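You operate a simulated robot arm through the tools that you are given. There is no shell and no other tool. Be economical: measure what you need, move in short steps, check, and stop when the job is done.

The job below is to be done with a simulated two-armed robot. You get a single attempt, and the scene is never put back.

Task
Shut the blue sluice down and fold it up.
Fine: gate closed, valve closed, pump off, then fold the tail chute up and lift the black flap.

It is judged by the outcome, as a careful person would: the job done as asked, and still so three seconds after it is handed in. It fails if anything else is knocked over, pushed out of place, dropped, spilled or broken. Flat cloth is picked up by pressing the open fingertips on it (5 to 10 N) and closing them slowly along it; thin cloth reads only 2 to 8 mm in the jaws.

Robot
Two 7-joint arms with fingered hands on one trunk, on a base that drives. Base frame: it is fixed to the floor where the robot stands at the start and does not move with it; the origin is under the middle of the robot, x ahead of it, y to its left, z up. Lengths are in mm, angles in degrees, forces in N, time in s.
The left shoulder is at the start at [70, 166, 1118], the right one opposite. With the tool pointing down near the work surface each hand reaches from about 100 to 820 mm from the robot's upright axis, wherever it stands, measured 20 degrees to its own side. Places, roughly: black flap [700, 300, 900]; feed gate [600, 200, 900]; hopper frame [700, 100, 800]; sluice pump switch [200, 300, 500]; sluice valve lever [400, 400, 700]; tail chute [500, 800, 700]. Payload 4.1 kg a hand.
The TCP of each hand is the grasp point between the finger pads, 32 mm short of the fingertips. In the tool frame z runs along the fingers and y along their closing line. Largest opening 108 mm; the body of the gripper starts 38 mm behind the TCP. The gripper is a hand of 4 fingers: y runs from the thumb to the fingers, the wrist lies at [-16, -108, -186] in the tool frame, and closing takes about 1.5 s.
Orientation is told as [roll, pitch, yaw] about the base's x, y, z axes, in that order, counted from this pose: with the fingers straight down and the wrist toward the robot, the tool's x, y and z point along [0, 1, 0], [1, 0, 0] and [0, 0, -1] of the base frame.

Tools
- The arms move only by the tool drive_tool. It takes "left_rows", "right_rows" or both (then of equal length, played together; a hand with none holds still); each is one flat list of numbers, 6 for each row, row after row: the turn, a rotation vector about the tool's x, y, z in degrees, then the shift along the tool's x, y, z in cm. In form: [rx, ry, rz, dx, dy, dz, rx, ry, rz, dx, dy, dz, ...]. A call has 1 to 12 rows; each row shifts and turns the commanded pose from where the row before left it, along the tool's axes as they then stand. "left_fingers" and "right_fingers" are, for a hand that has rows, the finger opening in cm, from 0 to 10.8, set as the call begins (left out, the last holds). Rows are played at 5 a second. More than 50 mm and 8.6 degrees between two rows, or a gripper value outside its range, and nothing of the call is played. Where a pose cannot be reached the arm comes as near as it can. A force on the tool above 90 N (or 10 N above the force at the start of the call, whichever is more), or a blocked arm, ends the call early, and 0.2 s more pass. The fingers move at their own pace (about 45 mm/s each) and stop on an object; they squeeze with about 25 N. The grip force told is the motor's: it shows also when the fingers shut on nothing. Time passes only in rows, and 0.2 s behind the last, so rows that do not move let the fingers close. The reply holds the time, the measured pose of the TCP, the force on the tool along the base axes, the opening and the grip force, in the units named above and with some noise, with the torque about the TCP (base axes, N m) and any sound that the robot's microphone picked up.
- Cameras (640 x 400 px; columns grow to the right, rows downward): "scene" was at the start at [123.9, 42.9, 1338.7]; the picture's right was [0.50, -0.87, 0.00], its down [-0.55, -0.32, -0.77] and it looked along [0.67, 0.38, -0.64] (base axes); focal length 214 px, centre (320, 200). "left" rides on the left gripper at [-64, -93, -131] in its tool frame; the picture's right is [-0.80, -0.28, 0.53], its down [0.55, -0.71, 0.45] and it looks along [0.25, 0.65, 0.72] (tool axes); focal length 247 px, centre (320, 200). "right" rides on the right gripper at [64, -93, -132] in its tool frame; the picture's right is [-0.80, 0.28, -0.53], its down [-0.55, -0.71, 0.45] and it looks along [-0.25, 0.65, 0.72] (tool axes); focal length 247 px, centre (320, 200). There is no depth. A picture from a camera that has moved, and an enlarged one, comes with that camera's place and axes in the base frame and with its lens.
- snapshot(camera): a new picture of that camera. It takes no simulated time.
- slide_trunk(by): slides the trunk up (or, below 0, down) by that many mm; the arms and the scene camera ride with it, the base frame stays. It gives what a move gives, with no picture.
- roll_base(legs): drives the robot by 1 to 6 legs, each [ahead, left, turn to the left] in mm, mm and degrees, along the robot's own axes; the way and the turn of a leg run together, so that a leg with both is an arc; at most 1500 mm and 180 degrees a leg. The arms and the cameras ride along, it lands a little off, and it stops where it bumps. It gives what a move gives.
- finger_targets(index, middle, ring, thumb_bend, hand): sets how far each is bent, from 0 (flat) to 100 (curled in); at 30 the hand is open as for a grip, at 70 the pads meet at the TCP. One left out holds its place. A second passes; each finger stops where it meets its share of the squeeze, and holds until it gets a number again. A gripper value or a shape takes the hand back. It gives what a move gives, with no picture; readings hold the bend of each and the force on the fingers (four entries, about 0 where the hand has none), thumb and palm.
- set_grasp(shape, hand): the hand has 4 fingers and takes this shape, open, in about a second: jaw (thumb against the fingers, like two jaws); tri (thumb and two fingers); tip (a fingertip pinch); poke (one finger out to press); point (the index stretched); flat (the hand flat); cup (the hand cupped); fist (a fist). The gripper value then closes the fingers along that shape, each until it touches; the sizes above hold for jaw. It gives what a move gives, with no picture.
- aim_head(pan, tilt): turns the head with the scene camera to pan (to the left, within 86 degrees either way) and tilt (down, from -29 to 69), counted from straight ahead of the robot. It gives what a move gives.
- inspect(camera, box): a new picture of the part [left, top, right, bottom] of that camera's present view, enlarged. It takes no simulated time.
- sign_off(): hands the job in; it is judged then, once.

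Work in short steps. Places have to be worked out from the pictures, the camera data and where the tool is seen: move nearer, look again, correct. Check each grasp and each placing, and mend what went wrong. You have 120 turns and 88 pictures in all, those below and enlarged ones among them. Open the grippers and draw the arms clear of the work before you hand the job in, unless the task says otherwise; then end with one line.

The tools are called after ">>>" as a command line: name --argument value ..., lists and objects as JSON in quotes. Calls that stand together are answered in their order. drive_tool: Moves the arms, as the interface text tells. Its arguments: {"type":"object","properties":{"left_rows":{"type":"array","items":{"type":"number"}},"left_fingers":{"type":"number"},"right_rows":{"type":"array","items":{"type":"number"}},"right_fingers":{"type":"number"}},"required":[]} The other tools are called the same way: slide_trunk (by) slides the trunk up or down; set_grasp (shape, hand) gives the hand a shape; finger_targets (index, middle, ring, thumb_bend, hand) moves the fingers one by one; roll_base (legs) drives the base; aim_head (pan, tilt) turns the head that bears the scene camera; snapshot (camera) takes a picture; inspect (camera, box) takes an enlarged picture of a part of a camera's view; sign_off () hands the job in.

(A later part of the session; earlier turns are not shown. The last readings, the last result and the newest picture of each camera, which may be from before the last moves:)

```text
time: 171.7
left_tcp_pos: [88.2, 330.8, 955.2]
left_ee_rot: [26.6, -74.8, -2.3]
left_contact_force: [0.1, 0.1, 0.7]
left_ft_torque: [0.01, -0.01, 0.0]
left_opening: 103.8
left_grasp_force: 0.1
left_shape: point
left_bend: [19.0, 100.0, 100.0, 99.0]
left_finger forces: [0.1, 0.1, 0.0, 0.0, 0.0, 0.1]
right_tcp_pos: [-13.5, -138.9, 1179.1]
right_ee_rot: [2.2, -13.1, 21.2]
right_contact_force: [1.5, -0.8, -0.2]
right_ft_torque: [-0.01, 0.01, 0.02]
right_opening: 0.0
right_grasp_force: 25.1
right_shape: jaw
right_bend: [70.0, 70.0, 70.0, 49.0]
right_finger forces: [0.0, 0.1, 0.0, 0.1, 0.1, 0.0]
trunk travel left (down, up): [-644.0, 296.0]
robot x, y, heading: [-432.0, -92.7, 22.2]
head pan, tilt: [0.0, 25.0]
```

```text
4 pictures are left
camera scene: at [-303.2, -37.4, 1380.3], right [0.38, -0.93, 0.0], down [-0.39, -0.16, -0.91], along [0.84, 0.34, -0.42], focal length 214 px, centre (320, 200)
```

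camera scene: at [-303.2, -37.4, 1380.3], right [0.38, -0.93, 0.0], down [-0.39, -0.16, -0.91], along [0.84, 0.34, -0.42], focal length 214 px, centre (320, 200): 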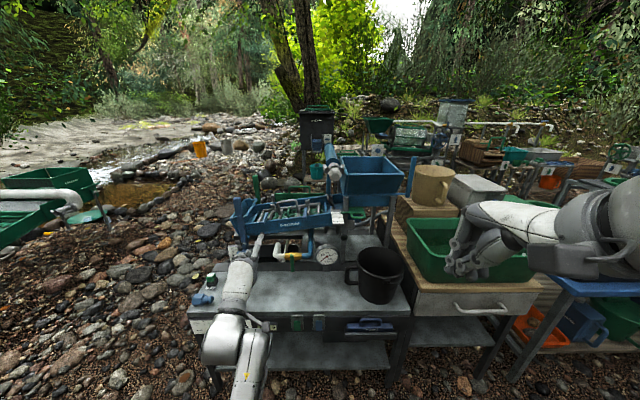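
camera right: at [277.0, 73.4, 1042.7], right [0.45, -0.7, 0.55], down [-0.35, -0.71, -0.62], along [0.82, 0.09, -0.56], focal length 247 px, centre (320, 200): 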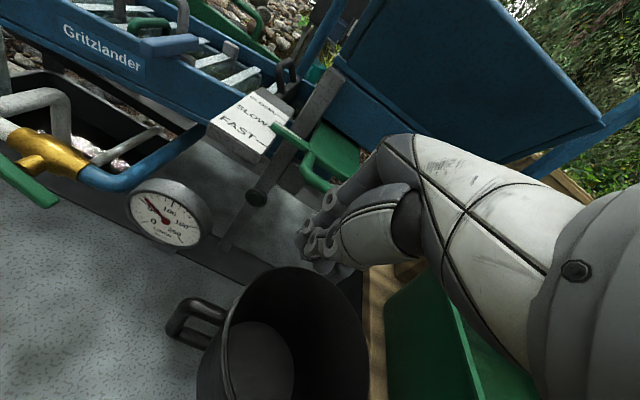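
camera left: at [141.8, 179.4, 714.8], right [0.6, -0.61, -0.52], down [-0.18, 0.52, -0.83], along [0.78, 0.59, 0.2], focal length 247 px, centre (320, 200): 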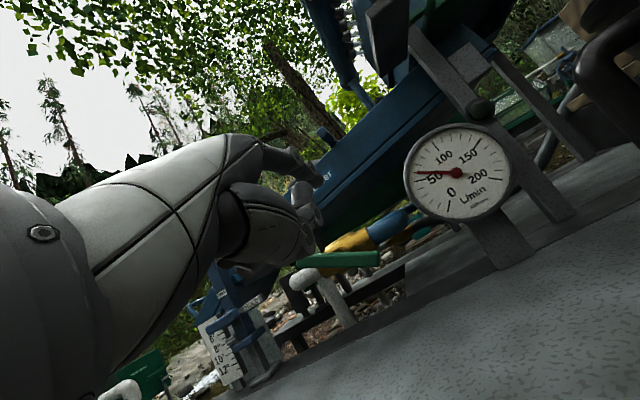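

>>> inspect --camera "scene" --box '[305, 178, 355, 218]'

```text
10.00 times, centred on (330, 198) of scene
camera zoom: at [-303.2, -37.4, 1380.3], right [0.38, -0.93, 0.0], down [-0.39, -0.16, -0.91], along [0.84, 0.34, -0.42], focal length 2145 px, centre (220, 220)
```

zoom: 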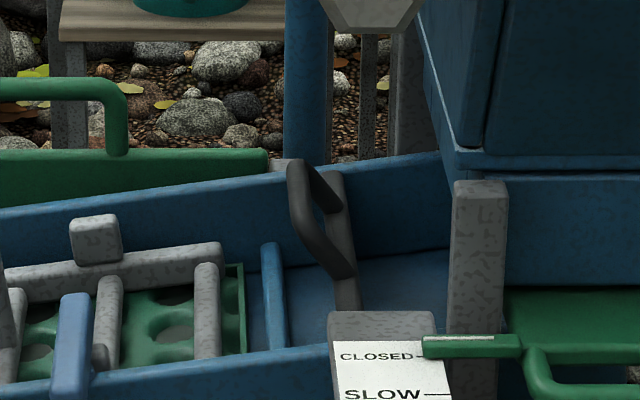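

Triangulated: the flap plate is vertical at l≈9, z 841–892, and its handle bar spans n 686–743 at l≈28, z≈918. Gripping the handle across its two ends and pulling up leaves it free to swing, so I'll re-form the left hand as a jaw at about -30° pitch.

>>> set_grasp --hand "left" --shape "jaw"

>>> drive_tool --left_rows '[7.7, -0.85, -0.8, 0, 0, 0, 7.7, -0.85, -0.8, 0, 0, 0, 7.7, -0.85, -0.8, 0, 0, 0, 7.7, -0.85, -0.8, 0, 0, 0, 7.7, -0.85, -0.8, 0, 0, 0, 7.7, -0.85, -0.8, 0, 0, 0]' --left_fingers 10.8

>>> drive_tool --left_rows '[0, 0, 0, 0, 2.17, 1.25, 0, 0, 0, 0, 2.17, 1.25, 0, 0, 0, 0, 2.17, 1.25]'

```text
time: 172.6
left_tcp_pos: [87.5, 331.8, 954.6]
left_ee_rot: [26.6, -74.8, -2.3]
left_contact_force: [0.4, 0.7, 0.4]
left_ft_torque: [-0.03, 0.04, -0.02]
left_opening: 107.5
left_grasp_force: 0.1
left_shape: jaw
left_bend: [30.0, 30.0, 30.0, 30.0]
left_finger forces: [0.1, 0.0, 0.0, 0.0, 0.0, 0.0]
right_tcp_pos: [-13.7, -139.6, 1178.2]
right_ee_rot: [2.2, -13.1, 21.2]
right_contact_force: [-0.1, 0.4, -0.3]
right_ft_torque: [0.0, 0.02, -0.02]
right_opening: 0.2
right_grasp_force: 25.0
right_shape: jaw
right_bend: [70.0, 70.0, 70.0, 49.0]
right_finger forces: [0.0, 0.0, 0.0, 0.0, 0.0, 0.1]
trunk travel left (down, up): [-644.0, 296.0]
robot x, y, heading: [-431.5, -90.6, 21.7]
head pan, tilt: [0.0, 25.0]
```

```text
time: 174.0
left_tcp_pos: [88.8, 331.5, 956.3]
left_ee_rot: [0.0, -29.9, 22.3]
left_contact_force: [-0.3, -0.5, -0.2]
left_ft_torque: [-0.01, 0.02, 0.0]
left_opening: 107.7
left_grasp_force: 0.0
left_shape: jaw
left_bend: [30.0, 30.0, 30.0, 30.0]
left_finger forces: [0.0, 0.1, 0.0, 0.1, 0.0, 0.1]
right_tcp_pos: [-12.6, -138.5, 1178.7]
right_ee_rot: [2.3, -13.1, 21.3]
right_contact_force: [1.3, -0.2, 0.0]
right_ft_torque: [0.01, 0.04, 0.02]
right_opening: 0.2
right_grasp_force: 24.9
right_shape: jaw
right_bend: [70.0, 70.0, 70.0, 49.0]
right_finger forces: [0.0, 0.0, 0.0, 0.1, 0.1, 0.0]
trunk travel left (down, up): [-644.0, 296.0]
robot x, y, heading: [-432.0, -91.7, 21.5]
head pan, tilt: [0.0, 25.0]
```

```text
time: 174.8
left_tcp_pos: [157.0, 361.4, 955.9]
left_ee_rot: [0.0, -30.1, 22.3]
left_contact_force: [0.6, 0.0, -0.6]
left_ft_torque: [-0.02, 0.0, -0.04]
left_opening: 107.7
left_grasp_force: 0.0
left_shape: jaw
left_bend: [30.0, 30.0, 30.0, 30.0]
left_finger forces: [0.0, 0.0, 0.2, 0.0, 0.0, 0.0]
right_tcp_pos: [-11.4, -138.4, 1178.8]
right_ee_rot: [2.2, -13.2, 21.2]
right_contact_force: [-0.1, 0.1, 0.4]
right_ft_torque: [-0.01, 0.04, 0.0]
right_opening: 0.0
right_grasp_force: 25.3
right_shape: jaw
right_bend: [70.0, 70.0, 70.0, 49.0]
right_finger forces: [0.0, 0.0, 0.0, 0.0, 0.0, 0.1]
trunk travel left (down, up): [-644.0, 296.0]
robot x, y, heading: [-430.9, -88.9, 22.1]
head pan, tilt: [0.0, 25.0]
```

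Excellent, the pose is at full working reach with no limits. The roller tube overhead and the gate scale below leave a tight window, so I'll pitch to -40° and yaw 15° right so the wrist stays left of both. Then I'll drive in at l≈130.

>>> drive_tool --left_rows '[-3.3, -2.5, 4.3, 0, 0, 0, -3.3, -2.5, 4.3, 0, 0, 0, -3.3, -2.5, 4.3, 0, 0, 0]'

>>> roll_base --legs '[[0, -140, 0], [330, 0, 0]]'

```text
time: 175.6
left_tcp_pos: [157.4, 361.4, 955.8]
left_ee_rot: [1.6, -40.0, 6.4]
left_contact_force: [-0.1, -0.4, -0.1]
left_ft_torque: [0.0, -0.01, -0.02]
left_opening: 107.8
left_grasp_force: 0.2
left_shape: jaw
left_bend: [30.0, 30.0, 30.0, 30.0]
left_finger forces: [0.0, 0.0, 0.1, 0.0, 0.1, 0.1]
right_tcp_pos: [-13.5, -139.2, 1180.4]
right_ee_rot: [2.3, -13.1, 21.2]
right_contact_force: [0.5, 0.9, -0.3]
right_ft_torque: [-0.01, 0.0, -0.01]
right_opening: 0.1
right_grasp_force: 24.9
right_shape: jaw
right_bend: [70.0, 70.0, 70.0, 49.0]
right_finger forces: [0.1, 0.0, 0.0, 0.1, 0.0, 0.0]
trunk travel left (down, up): [-644.0, 296.0]
robot x, y, heading: [-435.4, -91.1, 22.2]
head pan, tilt: [0.0, 25.0]
```

```text
time: 178.8
left_tcp_pos: [514.2, 351.4, 956.8]
left_ee_rot: [1.7, -40.0, 6.4]
left_contact_force: [-11.3, -2.1, 9.8]
left_ft_torque: [-0.1, 1.21, 0.14]
left_opening: 108.2
left_grasp_force: 0.0
left_shape: jaw
left_bend: [30.0, 30.0, 30.0, 18.0]
left_finger forces: [0.0, 0.1, 0.1, 0.0, 13.3, 0.0]
right_tcp_pos: [343.2, -148.5, 1180.8]
right_ee_rot: [2.3, -13.3, 21.2]
right_contact_force: [0.1, 0.4, -0.5]
right_ft_torque: [-0.02, 0.01, -0.01]
right_opening: 0.0
right_grasp_force: 25.0
right_shape: jaw
right_bend: [70.0, 70.0, 70.0, 49.0]
right_finger forces: [0.0, 0.1, 0.0, 0.1, 0.0, 0.0]
trunk travel left (down, up): [-644.0, 296.0]
robot x, y, heading: [-76.1, -103.2, 21.9]
head pan, tilt: [0.0, 25.0]
```

The thumb is pushing on something, either the near wall or a clamp. I'll back off at once and look.

>>> roll_base --legs '[[-40, 0, 0]]'

>>> slide_trunk --by 60

>>> aim_head --pan 12 --tilt 35

>>> inspect --camera "scene" --box '[200, 110, 400, 235]'

```text
time: 179.6
left_tcp_pos: [479.2, 338.1, 955.6]
left_ee_rot: [1.7, -39.8, 6.5]
left_contact_force: [-0.1, -0.8, 0.3]
left_ft_torque: [0.0, 0.02, 0.01]
left_opening: 107.9
left_grasp_force: 0.0
left_shape: jaw
left_bend: [30.0, 30.0, 30.0, 30.0]
left_finger forces: [0.0, 0.0, 0.0, 0.0, 0.1, 0.0]
right_tcp_pos: [308.4, -160.5, 1178.3]
right_ee_rot: [2.4, -13.1, 21.1]
right_contact_force: [0.1, 0.8, -0.8]
right_ft_torque: [0.02, 0.0, 0.0]
right_opening: 0.0
right_grasp_force: 25.0
right_shape: jaw
right_bend: [70.0, 70.0, 70.0, 49.0]
right_finger forces: [0.0, 0.1, 0.0, 0.1, 0.0, 0.0]
trunk travel left (down, up): [-644.0, 296.0]
robot x, y, heading: [-113.9, -114.2, 21.9]
head pan, tilt: [0.0, 25.0]
```

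```text
time: 180.6
left_tcp_pos: [480.1, 337.9, 1015.1]
left_ee_rot: [1.7, -39.8, 6.3]
left_contact_force: [-0.8, 0.8, 0.7]
left_ft_torque: [0.01, 0.01, -0.02]
left_opening: 107.7
left_grasp_force: 0.0
left_shape: jaw
left_bend: [30.0, 30.0, 30.0, 30.0]
left_finger forces: [0.1, 0.1, 0.0, 0.1, 0.0, 0.0]
right_tcp_pos: [308.7, -161.7, 1239.1]
right_ee_rot: [2.3, -13.0, 21.3]
right_contact_force: [-1.0, 0.8, -0.8]
right_ft_torque: [-0.02, -0.02, -0.02]
right_opening: 0.0
right_grasp_force: 24.9
right_shape: jaw
right_bend: [70.0, 70.0, 70.0, 49.0]
right_finger forces: [0.0, 0.0, 0.0, 0.0, 0.0, 0.0]
trunk travel left (down, up): [-704.0, 236.0]
robot x, y, heading: [-116.8, -113.1, 21.9]
head pan, tilt: [0.0, 25.0]
```

```text
time: 181.4
left_tcp_pos: [479.8, 337.6, 1016.0]
left_ee_rot: [1.8, -39.9, 6.4]
left_contact_force: [0.2, 0.2, -0.2]
left_ft_torque: [0.02, -0.01, -0.02]
left_opening: 107.8
left_grasp_force: 0.0
left_shape: jaw
left_bend: [30.0, 30.0, 30.0, 30.0]
left_finger forces: [0.0, 0.1, 0.1, 0.0, 0.0, 0.1]
right_tcp_pos: [307.7, -161.7, 1239.6]
right_ee_rot: [2.3, -13.1, 21.2]
right_contact_force: [0.5, 0.2, -0.1]
right_ft_torque: [0.03, -0.02, 0.03]
right_opening: 0.2
right_grasp_force: 25.1
right_shape: jaw
right_bend: [70.0, 70.0, 70.0, 49.0]
right_finger forces: [0.0, 0.0, 0.0, 0.0, 0.1, 0.1]
trunk travel left (down, up): [-704.0, 236.0]
robot x, y, heading: [-112.1, -111.6, 22.2]
head pan, tilt: [12.0, 35.0]
```

```text
3.20 times, centred on (300, 172) of scene
camera zoom: at [6.1, -45.5, 1424.6], right [0.56, -0.83, 0.0], down [-0.48, -0.32, -0.82], along [0.68, 0.46, -0.57], focal length 686 px, centre (384, 288)
```

zoom: 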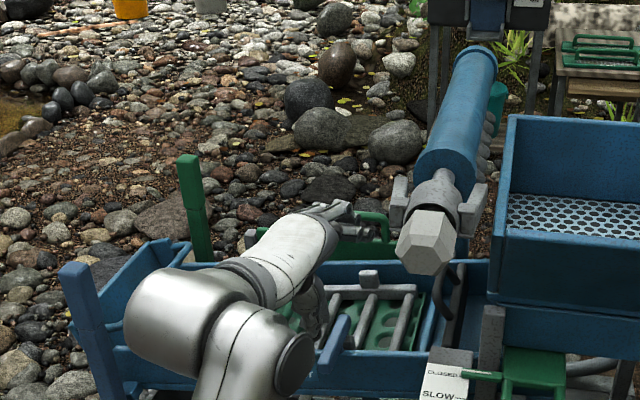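

The clamp looks undisturbed; the thumb just bent against it. Now, higher up, I'll drive forward 142 mm to be over the trough and then lower.

>>> roll_base --legs '[[142, 0, 0]]'

>>> slide_trunk --by -62

```text
time: 182.7
left_tcp_pos: [611.6, 391.1, 1015.7]
left_ee_rot: [1.7, -39.9, 6.4]
left_contact_force: [0.3, 0.0, -0.1]
left_ft_torque: [0.02, 0.03, -0.01]
left_opening: 107.7
left_grasp_force: 0.1
left_shape: jaw
left_bend: [30.0, 30.0, 30.0, 30.0]
left_finger forces: [0.1, 0.0, 0.0, 0.1, 0.0, 0.0]
right_tcp_pos: [439.8, -109.2, 1238.5]
right_ee_rot: [2.3, -13.2, 21.2]
right_contact_force: [0.2, -0.2, -0.8]
right_ft_torque: [0.0, 0.01, -0.03]
right_opening: 0.2
right_grasp_force: 25.4
right_shape: jaw
right_bend: [70.0, 70.0, 70.0, 49.0]
right_finger forces: [0.1, 0.0, 0.1, 0.0, 0.0, 0.0]
trunk travel left (down, up): [-704.0, 236.0]
robot x, y, heading: [18.8, -63.5, 22.3]
head pan, tilt: [12.0, 35.0]
```

```text
time: 183.7
left_tcp_pos: [610.8, 390.9, 955.5]
left_ee_rot: [1.7, -39.9, 6.4]
left_contact_force: [1.2, 0.7, -0.8]
left_ft_torque: [0.01, -0.02, 0.0]
left_opening: 107.8
left_grasp_force: 0.1
left_shape: jaw
left_bend: [30.0, 30.0, 30.0, 30.0]
left_finger forces: [0.1, 0.1, 0.1, 0.0, 0.1, 0.0]
right_tcp_pos: [439.7, -109.3, 1177.2]
right_ee_rot: [2.3, -13.1, 21.2]
right_contact_force: [1.0, 0.7, 0.4]
right_ft_torque: [-0.01, -0.02, 0.03]
right_opening: 0.1
right_grasp_force: 24.6
right_shape: jaw
right_bend: [70.0, 70.0, 70.0, 49.0]
right_finger forces: [0.0, 0.0, 0.1, 0.0, 0.1, 0.1]
trunk travel left (down, up): [-642.0, 298.0]
robot x, y, heading: [20.5, -61.9, 21.9]
head pan, tilt: [12.0, 35.0]
```

Over the trough at (n 714, l 127, z 955) with no contact. I'll strafe right 60, lower 20, then strafe the remaining 33 so the open jaws straddle the handle.

>>> roll_base --legs '[[0, -60, 0]]'

>>> slide_trunk --by -20

>>> snapshot --camera "left"

```text
time: 184.7
left_tcp_pos: [633.4, 334.8, 954.0]
left_ee_rot: [1.8, -39.7, 6.4]
left_contact_force: [0.1, 0.6, 0.5]
left_ft_torque: [0.02, 0.01, 0.03]
left_opening: 107.8
left_grasp_force: 0.0
left_shape: jaw
left_bend: [30.0, 30.0, 30.0, 30.0]
left_finger forces: [0.0, 0.1, 0.1, 0.0, 0.0, 0.0]
right_tcp_pos: [464.0, -166.0, 1177.3]
right_ee_rot: [2.4, -13.1, 21.1]
right_contact_force: [0.2, -0.2, 0.5]
right_ft_torque: [0.04, -0.01, 0.0]
right_opening: 0.0
right_grasp_force: 24.7
right_shape: jaw
right_bend: [70.0, 70.0, 70.0, 49.0]
right_finger forces: [0.1, 0.0, 0.0, 0.0, 0.0, 0.0]
trunk travel left (down, up): [-642.0, 298.0]
robot x, y, heading: [42.7, -114.7, 21.9]
head pan, tilt: [12.0, 35.0]
```

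```text
time: 185.4
left_tcp_pos: [633.6, 335.1, 933.7]
left_ee_rot: [1.7, -39.9, 6.4]
left_contact_force: [0.7, -0.4, 0.4]
left_ft_torque: [0.0, 0.02, 0.02]
left_opening: 107.9
left_grasp_force: 0.0
left_shape: jaw
left_bend: [30.0, 30.0, 30.0, 30.0]
left_finger forces: [0.0, 0.1, 0.0, 0.0, 0.0, 0.0]
right_tcp_pos: [463.1, -164.9, 1157.2]
right_ee_rot: [2.3, -13.2, 21.2]
right_contact_force: [0.2, -0.2, -0.6]
right_ft_torque: [0.01, 0.0, -0.02]
right_opening: 0.0
right_grasp_force: 25.3
right_shape: jaw
right_bend: [70.0, 70.0, 70.0, 49.0]
right_finger forces: [0.0, 0.0, 0.1, 0.1, 0.0, 0.0]
trunk travel left (down, up): [-622.0, 318.0]
robot x, y, heading: [41.4, -112.4, 21.9]
head pan, tilt: [12.0, 35.0]
```

```text
1 pictures are left
camera left: at [487.1, 251.2, 974.0], right [0.23, -0.76, -0.61], down [-0.33, 0.53, -0.78], along [0.92, 0.37, -0.13], focal length 247 px, centre (320, 200)
```

left: 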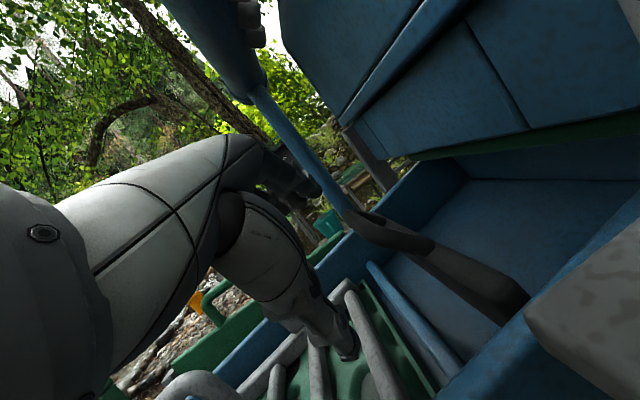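

The wrist view confirms the handle: near leg n≈686, far leg n≈743, bar at l≈30, z≈920. The hopper skirt is close on the right, so I'll remove the yaw skew first, then move in 28 mm and down 15 mm.

>>> drive_tool --left_rows '[0, 4.8, -5.75, 0, 0, 0, 0, 4.8, -5.75, 0, 0, 0]'

>>> roll_base --legs '[[0, -29, 0]]'

>>> slide_trunk --by -14

```text
time: 186.0
left_tcp_pos: [620.3, 349.6, 940.6]
left_ee_rot: [0.9, -40.8, 22.6]
left_contact_force: [-1.2, 0.1, 0.6]
left_ft_torque: [0.03, -0.02, 0.01]
left_opening: 107.7
left_grasp_force: 0.0
left_shape: jaw
left_bend: [30.0, 30.0, 30.0, 30.0]
left_finger forces: [0.0, 0.0, 0.0, 0.1, 0.0, 0.0]
right_tcp_pos: [452.5, -152.5, 1162.4]
right_ee_rot: [1.6, -13.5, 21.8]
right_contact_force: [-0.2, 0.3, 0.3]
right_ft_torque: [-0.02, -0.01, 0.05]
right_opening: 0.2
right_grasp_force: 25.2
right_shape: jaw
right_bend: [70.0, 70.0, 70.0, 49.0]
right_finger forces: [0.1, 0.0, 0.0, 0.1, 0.0, 0.1]
trunk travel left (down, up): [-622.0, 318.0]
robot x, y, heading: [40.4, -113.0, 22.4]
head pan, tilt: [12.0, 35.0]
```

```text
time: 186.7
left_tcp_pos: [617.2, 352.5, 941.4]
left_ee_rot: [1.6, -41.2, 23.2]
left_contact_force: [0.3, -0.2, -0.7]
left_ft_torque: [0.01, 0.04, 0.01]
left_opening: 107.9
left_grasp_force: 0.1
left_shape: jaw
left_bend: [30.0, 30.0, 30.0, 30.0]
left_finger forces: [0.0, 0.0, 0.0, 0.0, 0.0, 0.1]
right_tcp_pos: [456.6, -159.2, 1157.8]
right_ee_rot: [2.1, -13.4, 22.1]
right_contact_force: [-0.8, -1.3, 0.1]
right_ft_torque: [0.0, 0.01, -0.01]
right_opening: 0.0
right_grasp_force: 24.8
right_shape: jaw
right_bend: [70.0, 70.0, 70.0, 49.0]
right_finger forces: [0.0, 0.1, 0.1, 0.0, 0.0, 0.0]
trunk travel left (down, up): [-622.0, 318.0]
robot x, y, heading: [36.5, -117.7, 22.6]
head pan, tilt: [12.0, 35.0]
stopped in leg 1: the robot was blocked; the commanded pose is now the measured one
```

```text
time: 187.3
left_tcp_pos: [612.7, 350.9, 939.7]
left_ee_rot: [1.2, -42.2, 23.2]
left_contact_force: [0.1, -0.5, 0.6]
left_ft_torque: [0.03, -0.01, -0.01]
left_opening: 107.7
left_grasp_force: 0.0
left_shape: jaw
left_bend: [30.0, 30.0, 30.0, 30.0]
left_finger forces: [0.0, 0.0, 0.0, 0.1, 0.0, 0.0]
right_tcp_pos: [448.0, -159.4, 1150.3]
right_ee_rot: [2.0, -13.9, 21.8]
right_contact_force: [0.2, 0.3, 0.7]
right_ft_torque: [0.0, 0.01, 0.0]
right_opening: 0.0
right_grasp_force: 24.8
right_shape: jaw
right_bend: [70.0, 70.0, 70.0, 49.0]
right_finger forces: [0.0, 0.0, 0.1, 0.1, 0.0, 0.0]
trunk travel left (down, up): [-608.0, 332.0]
robot x, y, heading: [40.2, -114.5, 22.6]
head pan, tilt: [12.0, 35.0]
```

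Something above the wrist sensor (forearm) is touching: the base got blocked and the descent lifted the hand. I'll undo that now: up, back left, and restore the yaw skew that was clear.

>>> slide_trunk --by 20

>>> roll_base --legs '[[0, 25, 0]]'

>>> drive_tool --left_rows '[0, -4.8, 5.75, 0, 0, 0, 0, -4.8, 5.75, 0, 0, 0]'

```text
time: 188.0
left_tcp_pos: [621.4, 346.7, 944.7]
left_ee_rot: [1.4, -40.9, 22.7]
left_contact_force: [0.7, 1.2, 0.1]
left_ft_torque: [-0.04, 0.03, 0.03]
left_opening: 107.6
left_grasp_force: 0.0
left_shape: jaw
left_bend: [30.0, 30.0, 30.0, 30.0]
left_finger forces: [0.0, 0.0, 0.0, 0.0, 0.0, 0.1]
right_tcp_pos: [455.9, -159.9, 1164.7]
right_ee_rot: [2.0, -13.4, 21.7]
right_contact_force: [0.6, 0.8, -0.3]
right_ft_torque: [0.0, -0.02, -0.02]
right_opening: 0.0
right_grasp_force: 25.3
right_shape: jaw
right_bend: [70.0, 70.0, 70.0, 49.0]
right_finger forces: [0.0, 0.1, 0.0, 0.1, 0.0, 0.0]
trunk travel left (down, up): [-628.0, 312.0]
robot x, y, heading: [42.4, -113.5, 22.2]
head pan, tilt: [12.0, 35.0]
```

```text
time: 188.8
left_tcp_pos: [617.4, 369.6, 944.3]
left_ee_rot: [1.9, -40.7, 22.5]
left_contact_force: [0.7, 0.0, 0.0]
left_ft_torque: [0.0, -0.01, -0.02]
left_opening: 107.9
left_grasp_force: 0.1
left_shape: jaw
left_bend: [30.0, 30.0, 30.0, 30.0]
left_finger forces: [0.0, 0.1, 0.1, 0.0, 0.1, 0.0]
right_tcp_pos: [454.7, -140.6, 1162.6]
right_ee_rot: [2.2, -13.0, 21.6]
right_contact_force: [0.3, 0.5, -0.1]
right_ft_torque: [-0.01, -0.02, -0.02]
right_opening: 0.2
right_grasp_force: 24.9
right_shape: jaw
right_bend: [70.0, 70.0, 70.0, 49.0]
right_finger forces: [0.1, 0.0, 0.0, 0.1, 0.0, 0.1]
trunk travel left (down, up): [-628.0, 312.0]
robot x, y, heading: [31.9, -90.3, 22.5]
head pan, tilt: [12.0, 35.0]
```

```text
time: 189.4
left_tcp_pos: [616.5, 370.6, 944.2]
left_ee_rot: [1.9, -40.3, 7.5]
left_contact_force: [0.5, -0.1, -0.4]
left_ft_torque: [0.02, -0.03, -0.02]
left_opening: 107.7
left_grasp_force: 0.1
left_shape: jaw
left_bend: [30.0, 30.0, 30.0, 30.0]
left_finger forces: [0.0, 0.0, 0.1, 0.0, 0.1, 0.1]
right_tcp_pos: [452.9, -137.9, 1163.1]
right_ee_rot: [2.2, -13.1, 21.8]
right_contact_force: [0.4, 0.1, 0.3]
right_ft_torque: [-0.02, -0.01, -0.03]
right_opening: 0.2
right_grasp_force: 25.1
right_shape: jaw
right_bend: [70.0, 70.0, 70.0, 49.0]
right_finger forces: [0.0, 0.0, 0.0, 0.0, 0.1, 0.0]
trunk travel left (down, up): [-628.0, 312.0]
robot x, y, heading: [32.9, -94.1, 22.3]
head pan, tilt: [12.0, 35.0]
```

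The forearm probably sat on the gate scale. A better geometry is to stand front-left and come in diagonally (about 35° right of the bench normal), keeping the forearm clear of scale, clamp and tube. I'll back out and set that up.

>>> slide_trunk --by 60

>>> roll_base --legs '[[-232, 0, 0], [0, 520, 0], [0, 0, -35]]'

>>> drive_tool --left_rows '[3.3, 3.2, -3.8, 0, 0, 0, 3.3, 3.2, -3.8, 0, 0, 0, 3.3, 3.2, -3.8, 0, 0, 0]'

```text
time: 190.4
left_tcp_pos: [616.0, 371.2, 1004.2]
left_ee_rot: [1.9, -40.2, 7.5]
left_contact_force: [-0.3, 0.0, -0.6]
left_ft_torque: [0.0, -0.03, -0.03]
left_opening: 107.8
left_grasp_force: 0.2
left_shape: jaw
left_bend: [30.0, 30.0, 30.0, 30.0]
left_finger forces: [0.0, 0.0, 0.1, 0.1, 0.1, 0.0]
right_tcp_pos: [452.9, -139.6, 1222.8]
right_ee_rot: [2.3, -13.1, 21.7]
right_contact_force: [0.6, -0.9, 0.8]
right_ft_torque: [-0.01, -0.05, -0.01]
right_opening: 0.2
right_grasp_force: 24.5
right_shape: jaw
right_bend: [70.0, 70.0, 70.0, 49.0]
right_finger forces: [0.0, 0.0, 0.0, 0.0, 0.0, 0.0]
trunk travel left (down, up): [-688.0, 252.0]
robot x, y, heading: [32.4, -93.6, 22.3]
head pan, tilt: [12.0, 35.0]
```

```text
time: 196.4
left_tcp_pos: [366.1, 335.6, 1005.3]
left_ee_rot: [2.0, -40.3, -27.8]
left_contact_force: [-0.1, -1.0, -0.3]
left_ft_torque: [-0.01, -0.04, -0.05]
left_opening: 107.3
left_grasp_force: 0.0
left_shape: jaw
left_bend: [30.0, 30.0, 30.0, 30.0]
left_finger forces: [0.0, 0.0, 0.0, 0.0, 0.0, 0.0]
right_tcp_pos: [-61.5, 15.1, 1222.7]
right_ee_rot: [2.3, -13.1, -13.6]
right_contact_force: [0.0, -0.7, -0.4]
right_ft_torque: [-0.01, 0.01, -0.04]
right_opening: 0.0
right_grasp_force: 25.0
right_shape: jaw
right_bend: [70.0, 70.0, 70.0, 49.0]
right_finger forces: [0.0, 0.1, 0.1, 0.0, 0.0, 0.0]
trunk travel left (down, up): [-688.0, 252.0]
robot x, y, heading: [-379.1, 297.4, -12.6]
head pan, tilt: [12.0, 35.0]
```

```text
time: 197.2
left_tcp_pos: [366.5, 335.7, 1004.4]
left_ee_rot: [3.2, -30.8, -13.3]
left_contact_force: [0.1, 1.3, -0.4]
left_ft_torque: [0.01, 0.0, -0.01]
left_opening: 107.5
left_grasp_force: 0.0
left_shape: jaw
left_bend: [30.0, 30.0, 30.0, 30.0]
left_finger forces: [0.0, 0.0, 0.1, 0.0, 0.0, 0.0]
right_tcp_pos: [-61.8, 14.5, 1222.4]
right_ee_rot: [2.3, -13.1, -13.6]
right_contact_force: [-0.3, -0.8, 0.4]
right_ft_torque: [0.0, 0.0, 0.01]
right_opening: 0.0
right_grasp_force: 24.8
right_shape: jaw
right_bend: [70.0, 70.0, 70.0, 49.0]
right_finger forces: [0.1, 0.1, 0.0, 0.0, 0.0, 0.0]
trunk travel left (down, up): [-688.0, 252.0]
robot x, y, heading: [-380.6, 296.9, -12.9]
head pan, tilt: [12.0, 35.0]
```

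Pose is set at (n 467, l 170, z 1004), heading 35° off. I'll drive diagonally to about 55 mm short of the handle, still high.

>>> roll_base --legs '[[0, 30, 0], [226, 0, 0]]'

>>> slide_trunk --by -64

```text
time: 199.4
left_tcp_pos: [595.0, 315.7, 1002.7]
left_ee_rot: [3.1, -31.0, -13.2]
left_contact_force: [-0.1, -0.5, -0.3]
left_ft_torque: [-0.02, 0.02, 0.0]
left_opening: 107.8
left_grasp_force: 0.0
left_shape: jaw
left_bend: [30.0, 30.0, 30.0, 30.0]
left_finger forces: [0.1, 0.0, 0.0, 0.0, 0.1, 0.0]
right_tcp_pos: [167.7, -6.0, 1223.4]
right_ee_rot: [2.3, -13.0, -13.5]
right_contact_force: [0.2, 0.3, -0.1]
right_ft_torque: [0.01, 0.0, 0.0]
right_opening: 0.0
right_grasp_force: 25.2
right_shape: jaw
right_bend: [70.0, 70.0, 70.0, 49.0]
right_finger forces: [0.0, 0.2, 0.1, 0.1, 0.0, 0.0]
trunk travel left (down, up): [-688.0, 252.0]
robot x, y, heading: [-149.9, 273.4, -13.0]
head pan, tilt: [12.0, 35.0]
```

```text
time: 200.4
left_tcp_pos: [594.3, 315.7, 939.6]
left_ee_rot: [3.0, -30.9, -13.3]
left_contact_force: [0.5, -0.2, 0.3]
left_ft_torque: [0.0, 0.0, 0.02]
left_opening: 107.7
left_grasp_force: 0.0
left_shape: jaw
left_bend: [30.0, 30.0, 30.0, 30.0]
left_finger forces: [0.0, 0.1, 0.0, 0.1, 0.1, 0.0]
right_tcp_pos: [168.1, -6.0, 1159.7]
right_ee_rot: [2.2, -13.0, -13.6]
right_contact_force: [-0.5, -1.4, 0.9]
right_ft_torque: [0.01, -0.01, 0.03]
right_opening: 0.0
right_grasp_force: 24.7
right_shape: jaw
right_bend: [70.0, 70.0, 70.0, 49.0]
right_finger forces: [0.1, 0.0, 0.0, 0.0, 0.0, 0.1]
trunk travel left (down, up): [-624.0, 316.0]
robot x, y, heading: [-153.1, 273.6, -13.0]
head pan, tilt: [12.0, 35.0]
```

No contact. Now the final 53 mm along the approach with the fingertips passing over the bar, then down 30 mm to straddle the handle.

>>> roll_base --legs '[[53, 0, 0]]'

>>> slide_trunk --by -28

```text
time: 201.3
left_tcp_pos: [647.8, 302.6, 938.7]
left_ee_rot: [3.1, -30.8, -13.2]
left_contact_force: [0.5, -0.3, 0.5]
left_ft_torque: [0.02, 0.04, 0.01]
left_opening: 108.0
left_grasp_force: 0.1
left_shape: jaw
left_bend: [30.0, 30.0, 30.0, 30.0]
left_finger forces: [0.0, 0.0, 0.1, 0.1, 0.1, 0.0]
right_tcp_pos: [221.3, -17.7, 1158.2]
right_ee_rot: [2.3, -13.2, -13.6]
right_contact_force: [1.1, -0.3, -0.5]
right_ft_torque: [-0.03, 0.03, -0.02]
right_opening: 0.0
right_grasp_force: 25.2
right_shape: jaw
right_bend: [70.0, 70.0, 70.0, 49.0]
right_finger forces: [0.0, 0.0, 0.0, 0.1, 0.1, 0.0]
trunk travel left (down, up): [-624.0, 316.0]
robot x, y, heading: [-102.6, 262.4, -12.9]
head pan, tilt: [12.0, 35.0]
```

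```text
time: 202.1
left_tcp_pos: [646.4, 304.3, 912.4]
left_ee_rot: [3.1, -30.9, -13.1]
left_contact_force: [-0.6, -0.3, 0.2]
left_ft_torque: [-0.04, -0.03, -0.01]
left_opening: 107.7
left_grasp_force: 0.0
left_shape: jaw
left_bend: [30.0, 30.0, 30.0, 30.0]
left_finger forces: [0.1, 0.0, 0.0, 0.0, 0.0, 0.1]
right_tcp_pos: [219.0, -18.2, 1131.7]
right_ee_rot: [2.3, -13.1, -13.5]
right_contact_force: [0.2, 0.1, -0.2]
right_ft_torque: [0.0, -0.04, 0.0]
right_opening: 0.1
right_grasp_force: 25.0
right_shape: jaw
right_bend: [70.0, 70.0, 70.0, 49.0]
right_finger forces: [0.1, 0.0, 0.1, 0.1, 0.0, 0.0]
trunk travel left (down, up): [-596.0, 344.0]
robot x, y, heading: [-97.8, 265.4, -13.0]
head pan, tilt: [12.0, 35.0]
```

In position (n 714, l 34, z 912) with no contact. I'll close the hand on the handle.

>>> drive_tool --left_rows '[0, 0, 0, 0, 0, 0, 0, 0, 0, 0, 0, 0, 0, 0, 0, 0, 0, 0, 0, 0, 0, 0, 0, 0, 0, 0, 0, 0, 0, 0, 0, 0, 0, 0, 0, 0, 0, 0, 0, 0, 0, 0, 0, 0, 0, 0, 0, 0]' --left_fingers 0

```text
time: 203.9
left_tcp_pos: [647.1, 303.5, 912.0]
left_ee_rot: [3.1, -31.0, -13.3]
left_contact_force: [1.3, 1.9, -0.1]
left_ft_torque: [-0.25, -1.17, -0.52]
left_opening: 28.1
left_grasp_force: 25.0
left_shape: jaw
left_bend: [74.0, 38.0, 32.0, 77.0]
left_finger forces: [12.7, 5.7, 3.0, 0.1, 22.5, 0.1]
right_tcp_pos: [221.2, -16.7, 1132.1]
right_ee_rot: [2.2, -13.1, -13.4]
right_contact_force: [-0.3, -0.8, -0.2]
right_ft_torque: [0.01, -0.02, 0.02]
right_opening: 0.0
right_grasp_force: 25.0
right_shape: jaw
right_bend: [70.0, 70.0, 70.0, 49.0]
right_finger forces: [0.1, 0.0, 0.0, 0.0, 0.0, 0.1]
trunk travel left (down, up): [-596.0, 344.0]
robot x, y, heading: [-99.9, 264.5, -12.6]
head pan, tilt: [12.0, 35.0]
```

The hand has something (opening 28 mm, 25 N; index and thumb loaded). I'll lift gently by 20 mm with the trunk and watch the forces.

>>> slide_trunk --by 20

```text
time: 204.5
left_tcp_pos: [649.0, 304.0, 929.5]
left_ee_rot: [3.0, -30.7, -13.1]
left_contact_force: [-2.3, 2.8, -21.9]
left_ft_torque: [0.16, -0.26, -0.45]
left_opening: 25.2
left_grasp_force: 25.4
left_shape: jaw
left_bend: [75.0, 41.0, 35.0, 74.0]
left_finger forces: [0.1, 5.1, 2.1, 0.1, 24.4, 0.1]
right_tcp_pos: [221.6, -16.9, 1150.4]
right_ee_rot: [2.2, -13.0, -13.5]
right_contact_force: [0.1, -0.1, -0.7]
right_ft_torque: [-0.04, -0.02, -0.04]
right_opening: 0.0
right_grasp_force: 25.0
right_shape: jaw
right_bend: [70.0, 70.0, 70.0, 49.0]
right_finger forces: [0.0, 0.1, 0.1, 0.1, 0.0, 0.1]
trunk travel left (down, up): [-616.0, 324.0]
robot x, y, heading: [-98.4, 263.7, -12.6]
head pan, tilt: [12.0, 35.0]
```

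22 N of downward resistance, so the hand is engaged. I'll lift another 12 mm and see whether it yields.

>>> slide_trunk --by 12

```text
time: 205.1
left_tcp_pos: [651.3, 302.8, 935.4]
left_ee_rot: [3.0, -30.0, -13.2]
left_contact_force: [1.8, -3.2, -44.0]
left_ft_torque: [0.22, 0.0, -0.24]
left_opening: 22.1
left_grasp_force: 25.3
left_shape: jaw
left_bend: [75.0, 42.0, 40.0, 71.0]
left_finger forces: [10.8, 1.4, 2.4, 0.1, 25.5, 0.0]
right_tcp_pos: [226.3, -17.2, 1161.3]
right_ee_rot: [2.2, -12.8, -13.6]
right_contact_force: [0.9, 0.1, -0.3]
right_ft_torque: [-0.02, 0.01, 0.01]
right_opening: 0.1
right_grasp_force: 24.9
right_shape: jaw
right_bend: [70.0, 70.0, 70.0, 49.0]
right_finger forces: [0.1, 0.0, 0.0, 0.0, 0.1, 0.1]
trunk travel left (down, up): [-628.0, 312.0]
robot x, y, heading: [-97.8, 261.1, -13.0]
head pan, tilt: [12.0, 35.0]
```

It doesn't lift straight up, so it must swing about an axis across the trough. I'll relax the upward load and probe sideways, upstream first.

>>> slide_trunk --by -24

>>> drive_tool --left_rows '[0, 0, 0, -0.8, 0.5, 0.3, 0, 0, 0, 0, 0, 0]'

```text
time: 205.8
left_tcp_pos: [646.0, 309.9, 923.8]
left_ee_rot: [3.2, -31.4, -13.0]
left_contact_force: [-2.3, 22.0, 2.3]
left_ft_torque: [0.29, -0.73, -0.2]
left_opening: 25.1
left_grasp_force: 24.8
left_shape: jaw
left_bend: [75.0, 40.0, 37.0, 74.0]
left_finger forces: [0.0, 4.6, 8.8, 0.0, 29.0, 0.1]
right_tcp_pos: [219.1, -14.5, 1140.0]
right_ee_rot: [2.1, -13.1, -13.4]
right_contact_force: [0.5, -0.4, 0.3]
right_ft_torque: [0.02, 0.0, 0.02]
right_opening: 0.0
right_grasp_force: 25.6
right_shape: jaw
right_bend: [70.0, 70.0, 70.0, 49.0]
right_finger forces: [0.0, 0.0, 0.0, 0.0, 0.0, 0.1]
trunk travel left (down, up): [-604.0, 336.0]
robot x, y, heading: [-100.5, 261.8, -12.9]
head pan, tilt: [12.0, 35.0]
```

```text
time: 206.4
left_tcp_pos: [647.8, 306.9, 923.1]
left_ee_rot: [3.1, -31.4, -12.5]
left_contact_force: [-12.2, 52.4, 13.8]
left_ft_torque: [0.53, -0.77, -0.23]
left_opening: 25.6
left_grasp_force: 25.0
left_shape: jaw
left_bend: [75.0, 41.0, 36.0, 74.0]
left_finger forces: [0.1, 2.3, 14.4, 0.0, 39.7, 0.0]
right_tcp_pos: [215.7, -9.6, 1142.6]
right_ee_rot: [1.9, -13.4, -13.3]
right_contact_force: [-0.2, -0.3, -0.1]
right_ft_torque: [-0.02, -0.01, 0.01]
right_opening: 0.1
right_grasp_force: 24.8
right_shape: jaw
right_bend: [70.0, 70.0, 70.0, 49.0]
right_finger forces: [0.0, 0.0, 0.0, 0.0, 0.0, 0.1]
trunk travel left (down, up): [-604.0, 336.0]
robot x, y, heading: [-99.1, 264.8, -12.5]
head pan, tilt: [12.0, 35.0]
```

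Upstream is firmly blocked (52 N). I'll go the other way, downstream.

>>> drive_tool --left_rows '[0, 0, 0, 0.8, -0.5, -0.3, 0, 0, 0, 0.8, -0.5, -0.3, 0, 0, 0, 0.8, -0.5, -0.3, 0, 0, 0, 0, 0, 0]'

```text
time: 207.4
left_tcp_pos: [638.9, 314.3, 917.9]
left_ee_rot: [3.0, -30.6, -13.6]
left_contact_force: [8.6, -12.2, -8.3]
left_ft_torque: [0.06, -0.51, -0.41]
left_opening: 26.0
left_grasp_force: 25.1
left_shape: jaw
left_bend: [75.0, 37.0, 34.0, 74.0]
left_finger forces: [12.2, 9.1, 5.7, 0.0, 15.3, 0.0]
right_tcp_pos: [220.6, -19.7, 1137.4]
right_ee_rot: [2.3, -13.0, -13.7]
right_contact_force: [0.2, -1.1, 0.3]
right_ft_torque: [-0.01, 0.01, 0.02]
right_opening: 0.1
right_grasp_force: 25.3
right_shape: jaw
right_bend: [70.0, 70.0, 70.0, 49.0]
right_finger forces: [0.0, 0.0, 0.0, 0.1, 0.0, 0.1]
trunk travel left (down, up): [-604.0, 336.0]
robot x, y, heading: [-96.5, 261.0, -13.0]
head pan, tilt: [12.0, 35.0]
```

>>> drive_tool --left_rows '[0, 0, 0, 0.8, -0.5, -0.3, 0, 0, 0, 0.8, -0.5, -0.3, 0, 0, 0, 0, 0, 0]'

>>> snapshot --camera "left"

```text
time: 208.2
left_tcp_pos: [633.2, 328.6, 916.2]
left_ee_rot: [3.2, -30.1, -13.9]
left_contact_force: [5.8, -50.1, -33.9]
left_ft_torque: [0.2, 0.48, -1.58]
left_opening: 25.2
left_grasp_force: 24.5
left_shape: jaw
left_bend: [73.0, 36.0, 48.0, 75.0]
left_finger forces: [40.1, 12.5, 0.0, 0.0, 9.7, 0.0]
right_tcp_pos: [225.2, -26.2, 1134.9]
right_ee_rot: [2.5, -12.8, -13.7]
right_contact_force: [-0.1, -0.2, -0.1]
right_ft_torque: [0.01, 0.0, 0.0]
right_opening: 0.0
right_grasp_force: 25.0
right_shape: jaw
right_bend: [70.0, 70.0, 70.0, 49.0]
right_finger forces: [0.0, 0.2, 0.0, 0.0, 0.0, 0.1]
trunk travel left (down, up): [-604.0, 336.0]
robot x, y, heading: [-99.4, 263.2, -13.0]
head pan, tilt: [12.0, 35.0]
```

```text
0 pictures are left
camera left: at [475.5, 295.4, 979.4], right [-0.14, -0.76, -0.64], down [-0.25, 0.65, -0.71], along [0.96, 0.06, -0.28], focal length 247 px, centre (320, 200)
```

left: 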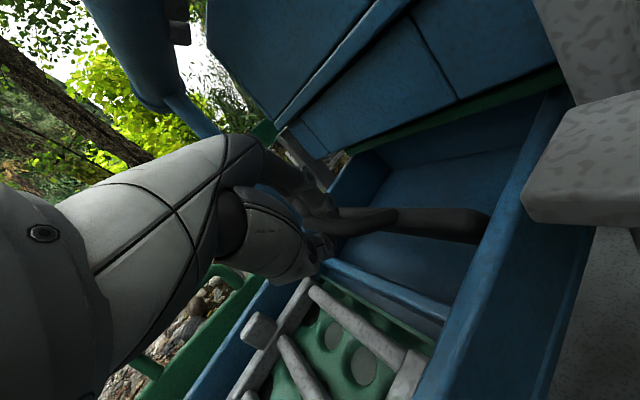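

The wrist view shows the plate still upright, the hand around the handle bar and the fingers tucked up under the hopper skirt, so they were what blocked the lift. Downstream is a real stop, so the flap must swing by pushing the handle upstream. I'll release and retreat the way I came.

>>> drive_tool --left_rows '[0, 0, 0, -0.8, 0.5, 0.3, 0, 0, 0, 0, 0, 0, 0, 0, 0, 0, 0, 0, 0, 0, 0, 0, 0, 0, 0, 0, 0, 0, 0, 0, 0, 0, 0, 0, 0, 0, 0, 0, 0, 0, 0, 0]' --left_fingers 10.8

>>> slide_trunk --by 22

>>> roll_base --legs '[[-55, 0, 0]]'

```text
time: 209.8
left_tcp_pos: [634.5, 330.3, 921.8]
left_ee_rot: [3.1, -30.9, -13.2]
left_contact_force: [-0.5, -0.4, 0.3]
left_ft_torque: [-0.01, 0.0, -0.02]
left_opening: 107.4
left_grasp_force: 0.1
left_shape: jaw
left_bend: [30.0, 30.0, 30.0, 30.0]
left_finger forces: [0.0, 0.0, 0.0, 0.0, 0.1, 0.0]
right_tcp_pos: [219.5, -15.6, 1138.8]
right_ee_rot: [2.3, -13.1, -13.7]
right_contact_force: [0.5, 0.6, 0.0]
right_ft_torque: [0.0, 0.01, -0.02]
right_opening: 0.0
right_grasp_force: 24.7
right_shape: jaw
right_bend: [70.0, 70.0, 70.0, 49.0]
right_finger forces: [0.0, 0.0, 0.1, 0.0, 0.0, 0.1]
trunk travel left (down, up): [-604.0, 336.0]
robot x, y, heading: [-96.8, 262.1, -12.7]
head pan, tilt: [12.0, 35.0]
```

```text
time: 210.5
left_tcp_pos: [635.2, 331.2, 942.4]
left_ee_rot: [3.1, -30.8, -13.2]
left_contact_force: [-0.9, 0.1, -0.3]
left_ft_torque: [-0.01, -0.03, 0.0]
left_opening: 107.7
left_grasp_force: 0.1
left_shape: jaw
left_bend: [30.0, 30.0, 30.0, 30.0]
left_finger forces: [0.0, 0.1, 0.0, 0.0, 0.0, 0.0]
right_tcp_pos: [219.9, -16.9, 1161.1]
right_ee_rot: [2.3, -13.2, -13.6]
right_contact_force: [0.1, -1.0, 0.1]
right_ft_torque: [-0.04, 0.05, -0.01]
right_opening: 0.2
right_grasp_force: 25.2
right_shape: jaw
right_bend: [70.0, 70.0, 70.0, 49.0]
right_finger forces: [0.1, 0.0, 0.0, 0.0, 0.0, 0.0]
trunk travel left (down, up): [-626.0, 314.0]
robot x, y, heading: [-100.5, 262.5, -12.7]
head pan, tilt: [12.0, 35.0]
```

```text
time: 211.5
left_tcp_pos: [580.2, 344.1, 944.8]
left_ee_rot: [3.1, -30.9, -13.3]
left_contact_force: [0.6, -0.4, 0.1]
left_ft_torque: [0.02, -0.01, 0.02]
left_opening: 107.5
left_grasp_force: 0.0
left_shape: jaw
left_bend: [30.0, 30.0, 30.0, 30.0]
left_finger forces: [0.1, 0.1, 0.1, 0.0, 0.0, 0.1]
right_tcp_pos: [165.3, -5.1, 1160.6]
right_ee_rot: [2.3, -13.3, -13.6]
right_contact_force: [-0.6, 0.0, 0.6]
right_ft_torque: [-0.02, -0.03, 0.0]
right_opening: 0.1
right_grasp_force: 24.8
right_shape: jaw
right_bend: [70.0, 70.0, 70.0, 49.0]
right_finger forces: [0.0, 0.1, 0.1, 0.1, 0.1, 0.0]
trunk travel left (down, up): [-626.0, 314.0]
robot x, y, heading: [-153.2, 274.6, -12.7]
head pan, tilt: [12.0, 35.0]
```

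Clear. I'll close the hand and bring the fingertips to the handle's downstream side at z≈935.

>>> drive_tool --left_rows '[0, 0, 0, 0, 0, 0, 0, 0, 0, 0, 0, 0, 0, 0, 0, 0, 0, 0, 0, 0, 0, 0, 0, 0, 0, 0, 0, 0, 0, 0, 0, 0, 0, 0, 0, 0, 0, 0, 0, 0, 0, 0, 0, 0, 0, 0, 0, 0]' --left_fingers 0

>>> slide_trunk --by -10

>>> roll_base --legs '[[42, 10, 0]]'

>>> roll_base --legs '[[15, -21, 0]]'

```text
time: 213.3
left_tcp_pos: [581.2, 342.5, 942.1]
left_ee_rot: [3.0, -30.9, -13.3]
left_contact_force: [0.8, -0.2, -0.2]
left_ft_torque: [0.01, 0.02, -0.01]
left_opening: 0.1
left_grasp_force: 25.0
left_shape: jaw
left_bend: [70.0, 70.0, 70.0, 48.0]
left_finger forces: [0.1, 0.0, 0.0, 0.1, 0.0, 0.0]
right_tcp_pos: [166.4, -5.2, 1161.8]
right_ee_rot: [2.3, -13.1, -13.6]
right_contact_force: [-0.2, -0.7, 1.4]
right_ft_torque: [0.01, -0.02, 0.0]
right_opening: 0.2
right_grasp_force: 24.5
right_shape: jaw
right_bend: [70.0, 70.0, 70.0, 49.0]
right_finger forces: [0.0, 0.0, 0.1, 0.0, 0.0, 0.0]
trunk travel left (down, up): [-626.0, 314.0]
robot x, y, heading: [-155.0, 271.5, -12.8]
head pan, tilt: [12.0, 35.0]
```

```text
time: 213.8
left_tcp_pos: [580.4, 343.4, 933.0]
left_ee_rot: [3.1, -30.9, -13.1]
left_contact_force: [0.5, -0.4, -0.2]
left_ft_torque: [0.0, -0.01, 0.04]
left_opening: 0.0
left_grasp_force: 25.4
left_shape: jaw
left_bend: [70.0, 70.0, 70.0, 48.0]
left_finger forces: [0.1, 0.1, 0.1, 0.1, 0.0, 0.0]
right_tcp_pos: [167.6, -6.0, 1151.6]
right_ee_rot: [2.4, -13.2, -13.5]
right_contact_force: [0.0, -0.5, 0.3]
right_ft_torque: [0.0, 0.01, -0.04]
right_opening: 0.1
right_grasp_force: 25.4
right_shape: jaw
right_bend: [70.0, 70.0, 70.0, 49.0]
right_finger forces: [0.1, 0.0, 0.0, 0.0, 0.0, 0.1]
trunk travel left (down, up): [-616.0, 324.0]
robot x, y, heading: [-153.1, 274.1, -12.8]
head pan, tilt: [12.0, 35.0]
```

```text
time: 214.7
left_tcp_pos: [624.4, 343.4, 931.8]
left_ee_rot: [3.1, -30.8, -13.2]
left_contact_force: [0.7, 0.2, -0.2]
left_ft_torque: [-0.01, 0.02, -0.01]
left_opening: 0.0
left_grasp_force: 25.1
left_shape: jaw
left_bend: [70.0, 70.0, 70.0, 48.0]
left_finger forces: [0.0, 0.0, 0.0, 0.0, 0.1, 0.0]
right_tcp_pos: [210.2, -5.3, 1150.9]
right_ee_rot: [2.2, -13.0, -13.5]
right_contact_force: [1.1, -0.7, -0.2]
right_ft_torque: [0.0, 0.04, -0.01]
right_opening: 0.0
right_grasp_force: 25.1
right_shape: jaw
right_bend: [70.0, 70.0, 70.0, 49.0]
right_finger forces: [0.0, 0.0, 0.1, 0.1, 0.0, 0.0]
trunk travel left (down, up): [-616.0, 324.0]
robot x, y, heading: [-109.0, 274.3, -13.0]
head pan, tilt: [12.0, 35.0]
```

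```text
time: 215.6
left_tcp_pos: [633.0, 324.2, 932.3]
left_ee_rot: [3.3, -30.8, -12.8]
left_contact_force: [-13.2, 31.8, 3.1]
left_ft_torque: [0.39, 0.13, 0.18]
left_opening: 0.0
left_grasp_force: 24.9
left_shape: jaw
left_bend: [70.0, 70.0, 70.0, 46.0]
left_finger forces: [0.1, 0.0, 0.1, 0.0, 0.0, 0.0]
right_tcp_pos: [216.8, -26.6, 1152.3]
right_ee_rot: [2.2, -13.3, -13.5]
right_contact_force: [0.0, -0.5, -0.4]
right_ft_torque: [0.08, 0.01, 0.0]
right_opening: 0.0
right_grasp_force: 24.9
right_shape: jaw
right_bend: [70.0, 70.0, 70.0, 49.0]
right_finger forces: [0.1, 0.0, 0.0, 0.0, 0.0, 0.1]
trunk travel left (down, up): [-616.0, 324.0]
robot x, y, heading: [-98.0, 252.7, -12.9]
head pan, tilt: [12.0, 35.0]
```

The force pattern from that last pull (inward and down at the bar) matches a bar swinging about the plate's top edge. So the flap hinges along its top and the handle is a lever: pressing the handle down swings the plate up. I'll move off, rise, and press down on the bar with the fingertips.

>>> roll_base --legs '[[-3, 20, 0]]'

>>> slide_trunk --by 32

```text
time: 216.3
left_tcp_pos: [636.1, 340.5, 931.4]
left_ee_rot: [3.3, -30.7, -13.0]
left_contact_force: [0.3, -0.1, 0.7]
left_ft_torque: [-0.02, -0.05, -0.01]
left_opening: 0.1
left_grasp_force: 25.4
left_shape: jaw
left_bend: [70.0, 70.0, 70.0, 48.0]
left_finger forces: [0.0, 0.0, 0.0, 0.0, 0.0, 0.1]
right_tcp_pos: [220.5, -8.0, 1150.9]
right_ee_rot: [2.3, -13.1, -13.5]
right_contact_force: [0.6, 0.1, 0.0]
right_ft_torque: [0.02, 0.04, -0.02]
right_opening: 0.0
right_grasp_force: 24.7
right_shape: jaw
right_bend: [70.0, 70.0, 70.0, 49.0]
right_finger forces: [0.0, 0.0, 0.1, 0.1, 0.0, 0.0]
trunk travel left (down, up): [-616.0, 324.0]
robot x, y, heading: [-98.7, 268.9, -12.8]
head pan, tilt: [12.0, 35.0]
```

```text
time: 217.1
left_tcp_pos: [635.5, 341.8, 963.5]
left_ee_rot: [3.2, -30.6, -13.0]
left_contact_force: [-0.3, -0.6, 0.1]
left_ft_torque: [-0.02, 0.0, 0.02]
left_opening: 0.3
left_grasp_force: 25.2
left_shape: jaw
left_bend: [70.0, 70.0, 70.0, 48.0]
left_finger forces: [0.0, 0.0, 0.0, 0.1, 0.1, 0.0]
right_tcp_pos: [221.5, -9.1, 1182.6]
right_ee_rot: [2.2, -13.2, -13.5]
right_contact_force: [1.2, 0.6, 0.7]
right_ft_torque: [0.0, -0.03, 0.01]
right_opening: 0.0
right_grasp_force: 24.6
right_shape: jaw
right_bend: [70.0, 70.0, 70.0, 49.0]
right_finger forces: [0.0, 0.0, 0.0, 0.0, 0.0, 0.0]
trunk travel left (down, up): [-648.0, 292.0]
robot x, y, heading: [-98.4, 268.8, -12.9]
head pan, tilt: [12.0, 35.0]
```

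Well placed: the right-hand fingertip is at about (n 714, l 39). I'll press down in steps.

>>> slide_trunk --by -24

>>> slide_trunk --by -14

```text
time: 217.8
left_tcp_pos: [634.8, 342.2, 940.7]
left_ee_rot: [3.4, -30.7, -13.0]
left_contact_force: [-0.9, 0.1, 0.1]
left_ft_torque: [-0.02, -0.04, -0.01]
left_opening: 0.1
left_grasp_force: 25.3
left_shape: jaw
left_bend: [70.0, 70.0, 70.0, 48.0]
left_finger forces: [0.1, 0.0, 0.1, 0.0, 0.0, 0.1]
right_tcp_pos: [219.5, -7.8, 1160.1]
right_ee_rot: [2.1, -13.2, -13.5]
right_contact_force: [-0.6, 0.6, -0.1]
right_ft_torque: [-0.01, -0.01, -0.01]
right_opening: 0.1
right_grasp_force: 24.4
right_shape: jaw
right_bend: [70.0, 70.0, 70.0, 49.0]
right_finger forces: [0.0, 0.0, 0.0, 0.0, 0.1, 0.0]
trunk travel left (down, up): [-624.0, 316.0]
robot x, y, heading: [-100.0, 272.2, -12.9]
head pan, tilt: [12.0, 35.0]
```

```text
time: 218.4
left_tcp_pos: [634.2, 341.1, 926.1]
left_ee_rot: [3.3, -30.7, -13.0]
left_contact_force: [-0.2, 0.1, -0.8]
left_ft_torque: [-0.02, -0.02, 0.0]
left_opening: 0.0
left_grasp_force: 25.0
left_shape: jaw
left_bend: [70.0, 70.0, 70.0, 48.0]
left_finger forces: [0.0, 0.1, 0.1, 0.0, 0.0, 0.0]
right_tcp_pos: [220.7, -8.4, 1144.7]
right_ee_rot: [2.2, -13.0, -13.6]
right_contact_force: [0.7, -0.1, -0.2]
right_ft_torque: [-0.02, 0.0, -0.01]
right_opening: 0.2
right_grasp_force: 25.0
right_shape: jaw
right_bend: [70.0, 70.0, 70.0, 49.0]
right_finger forces: [0.1, 0.1, 0.0, 0.0, 0.1, 0.1]
trunk travel left (down, up): [-610.0, 330.0]
robot x, y, heading: [-97.4, 273.9, -12.9]
head pan, tilt: [12.0, 35.0]
```

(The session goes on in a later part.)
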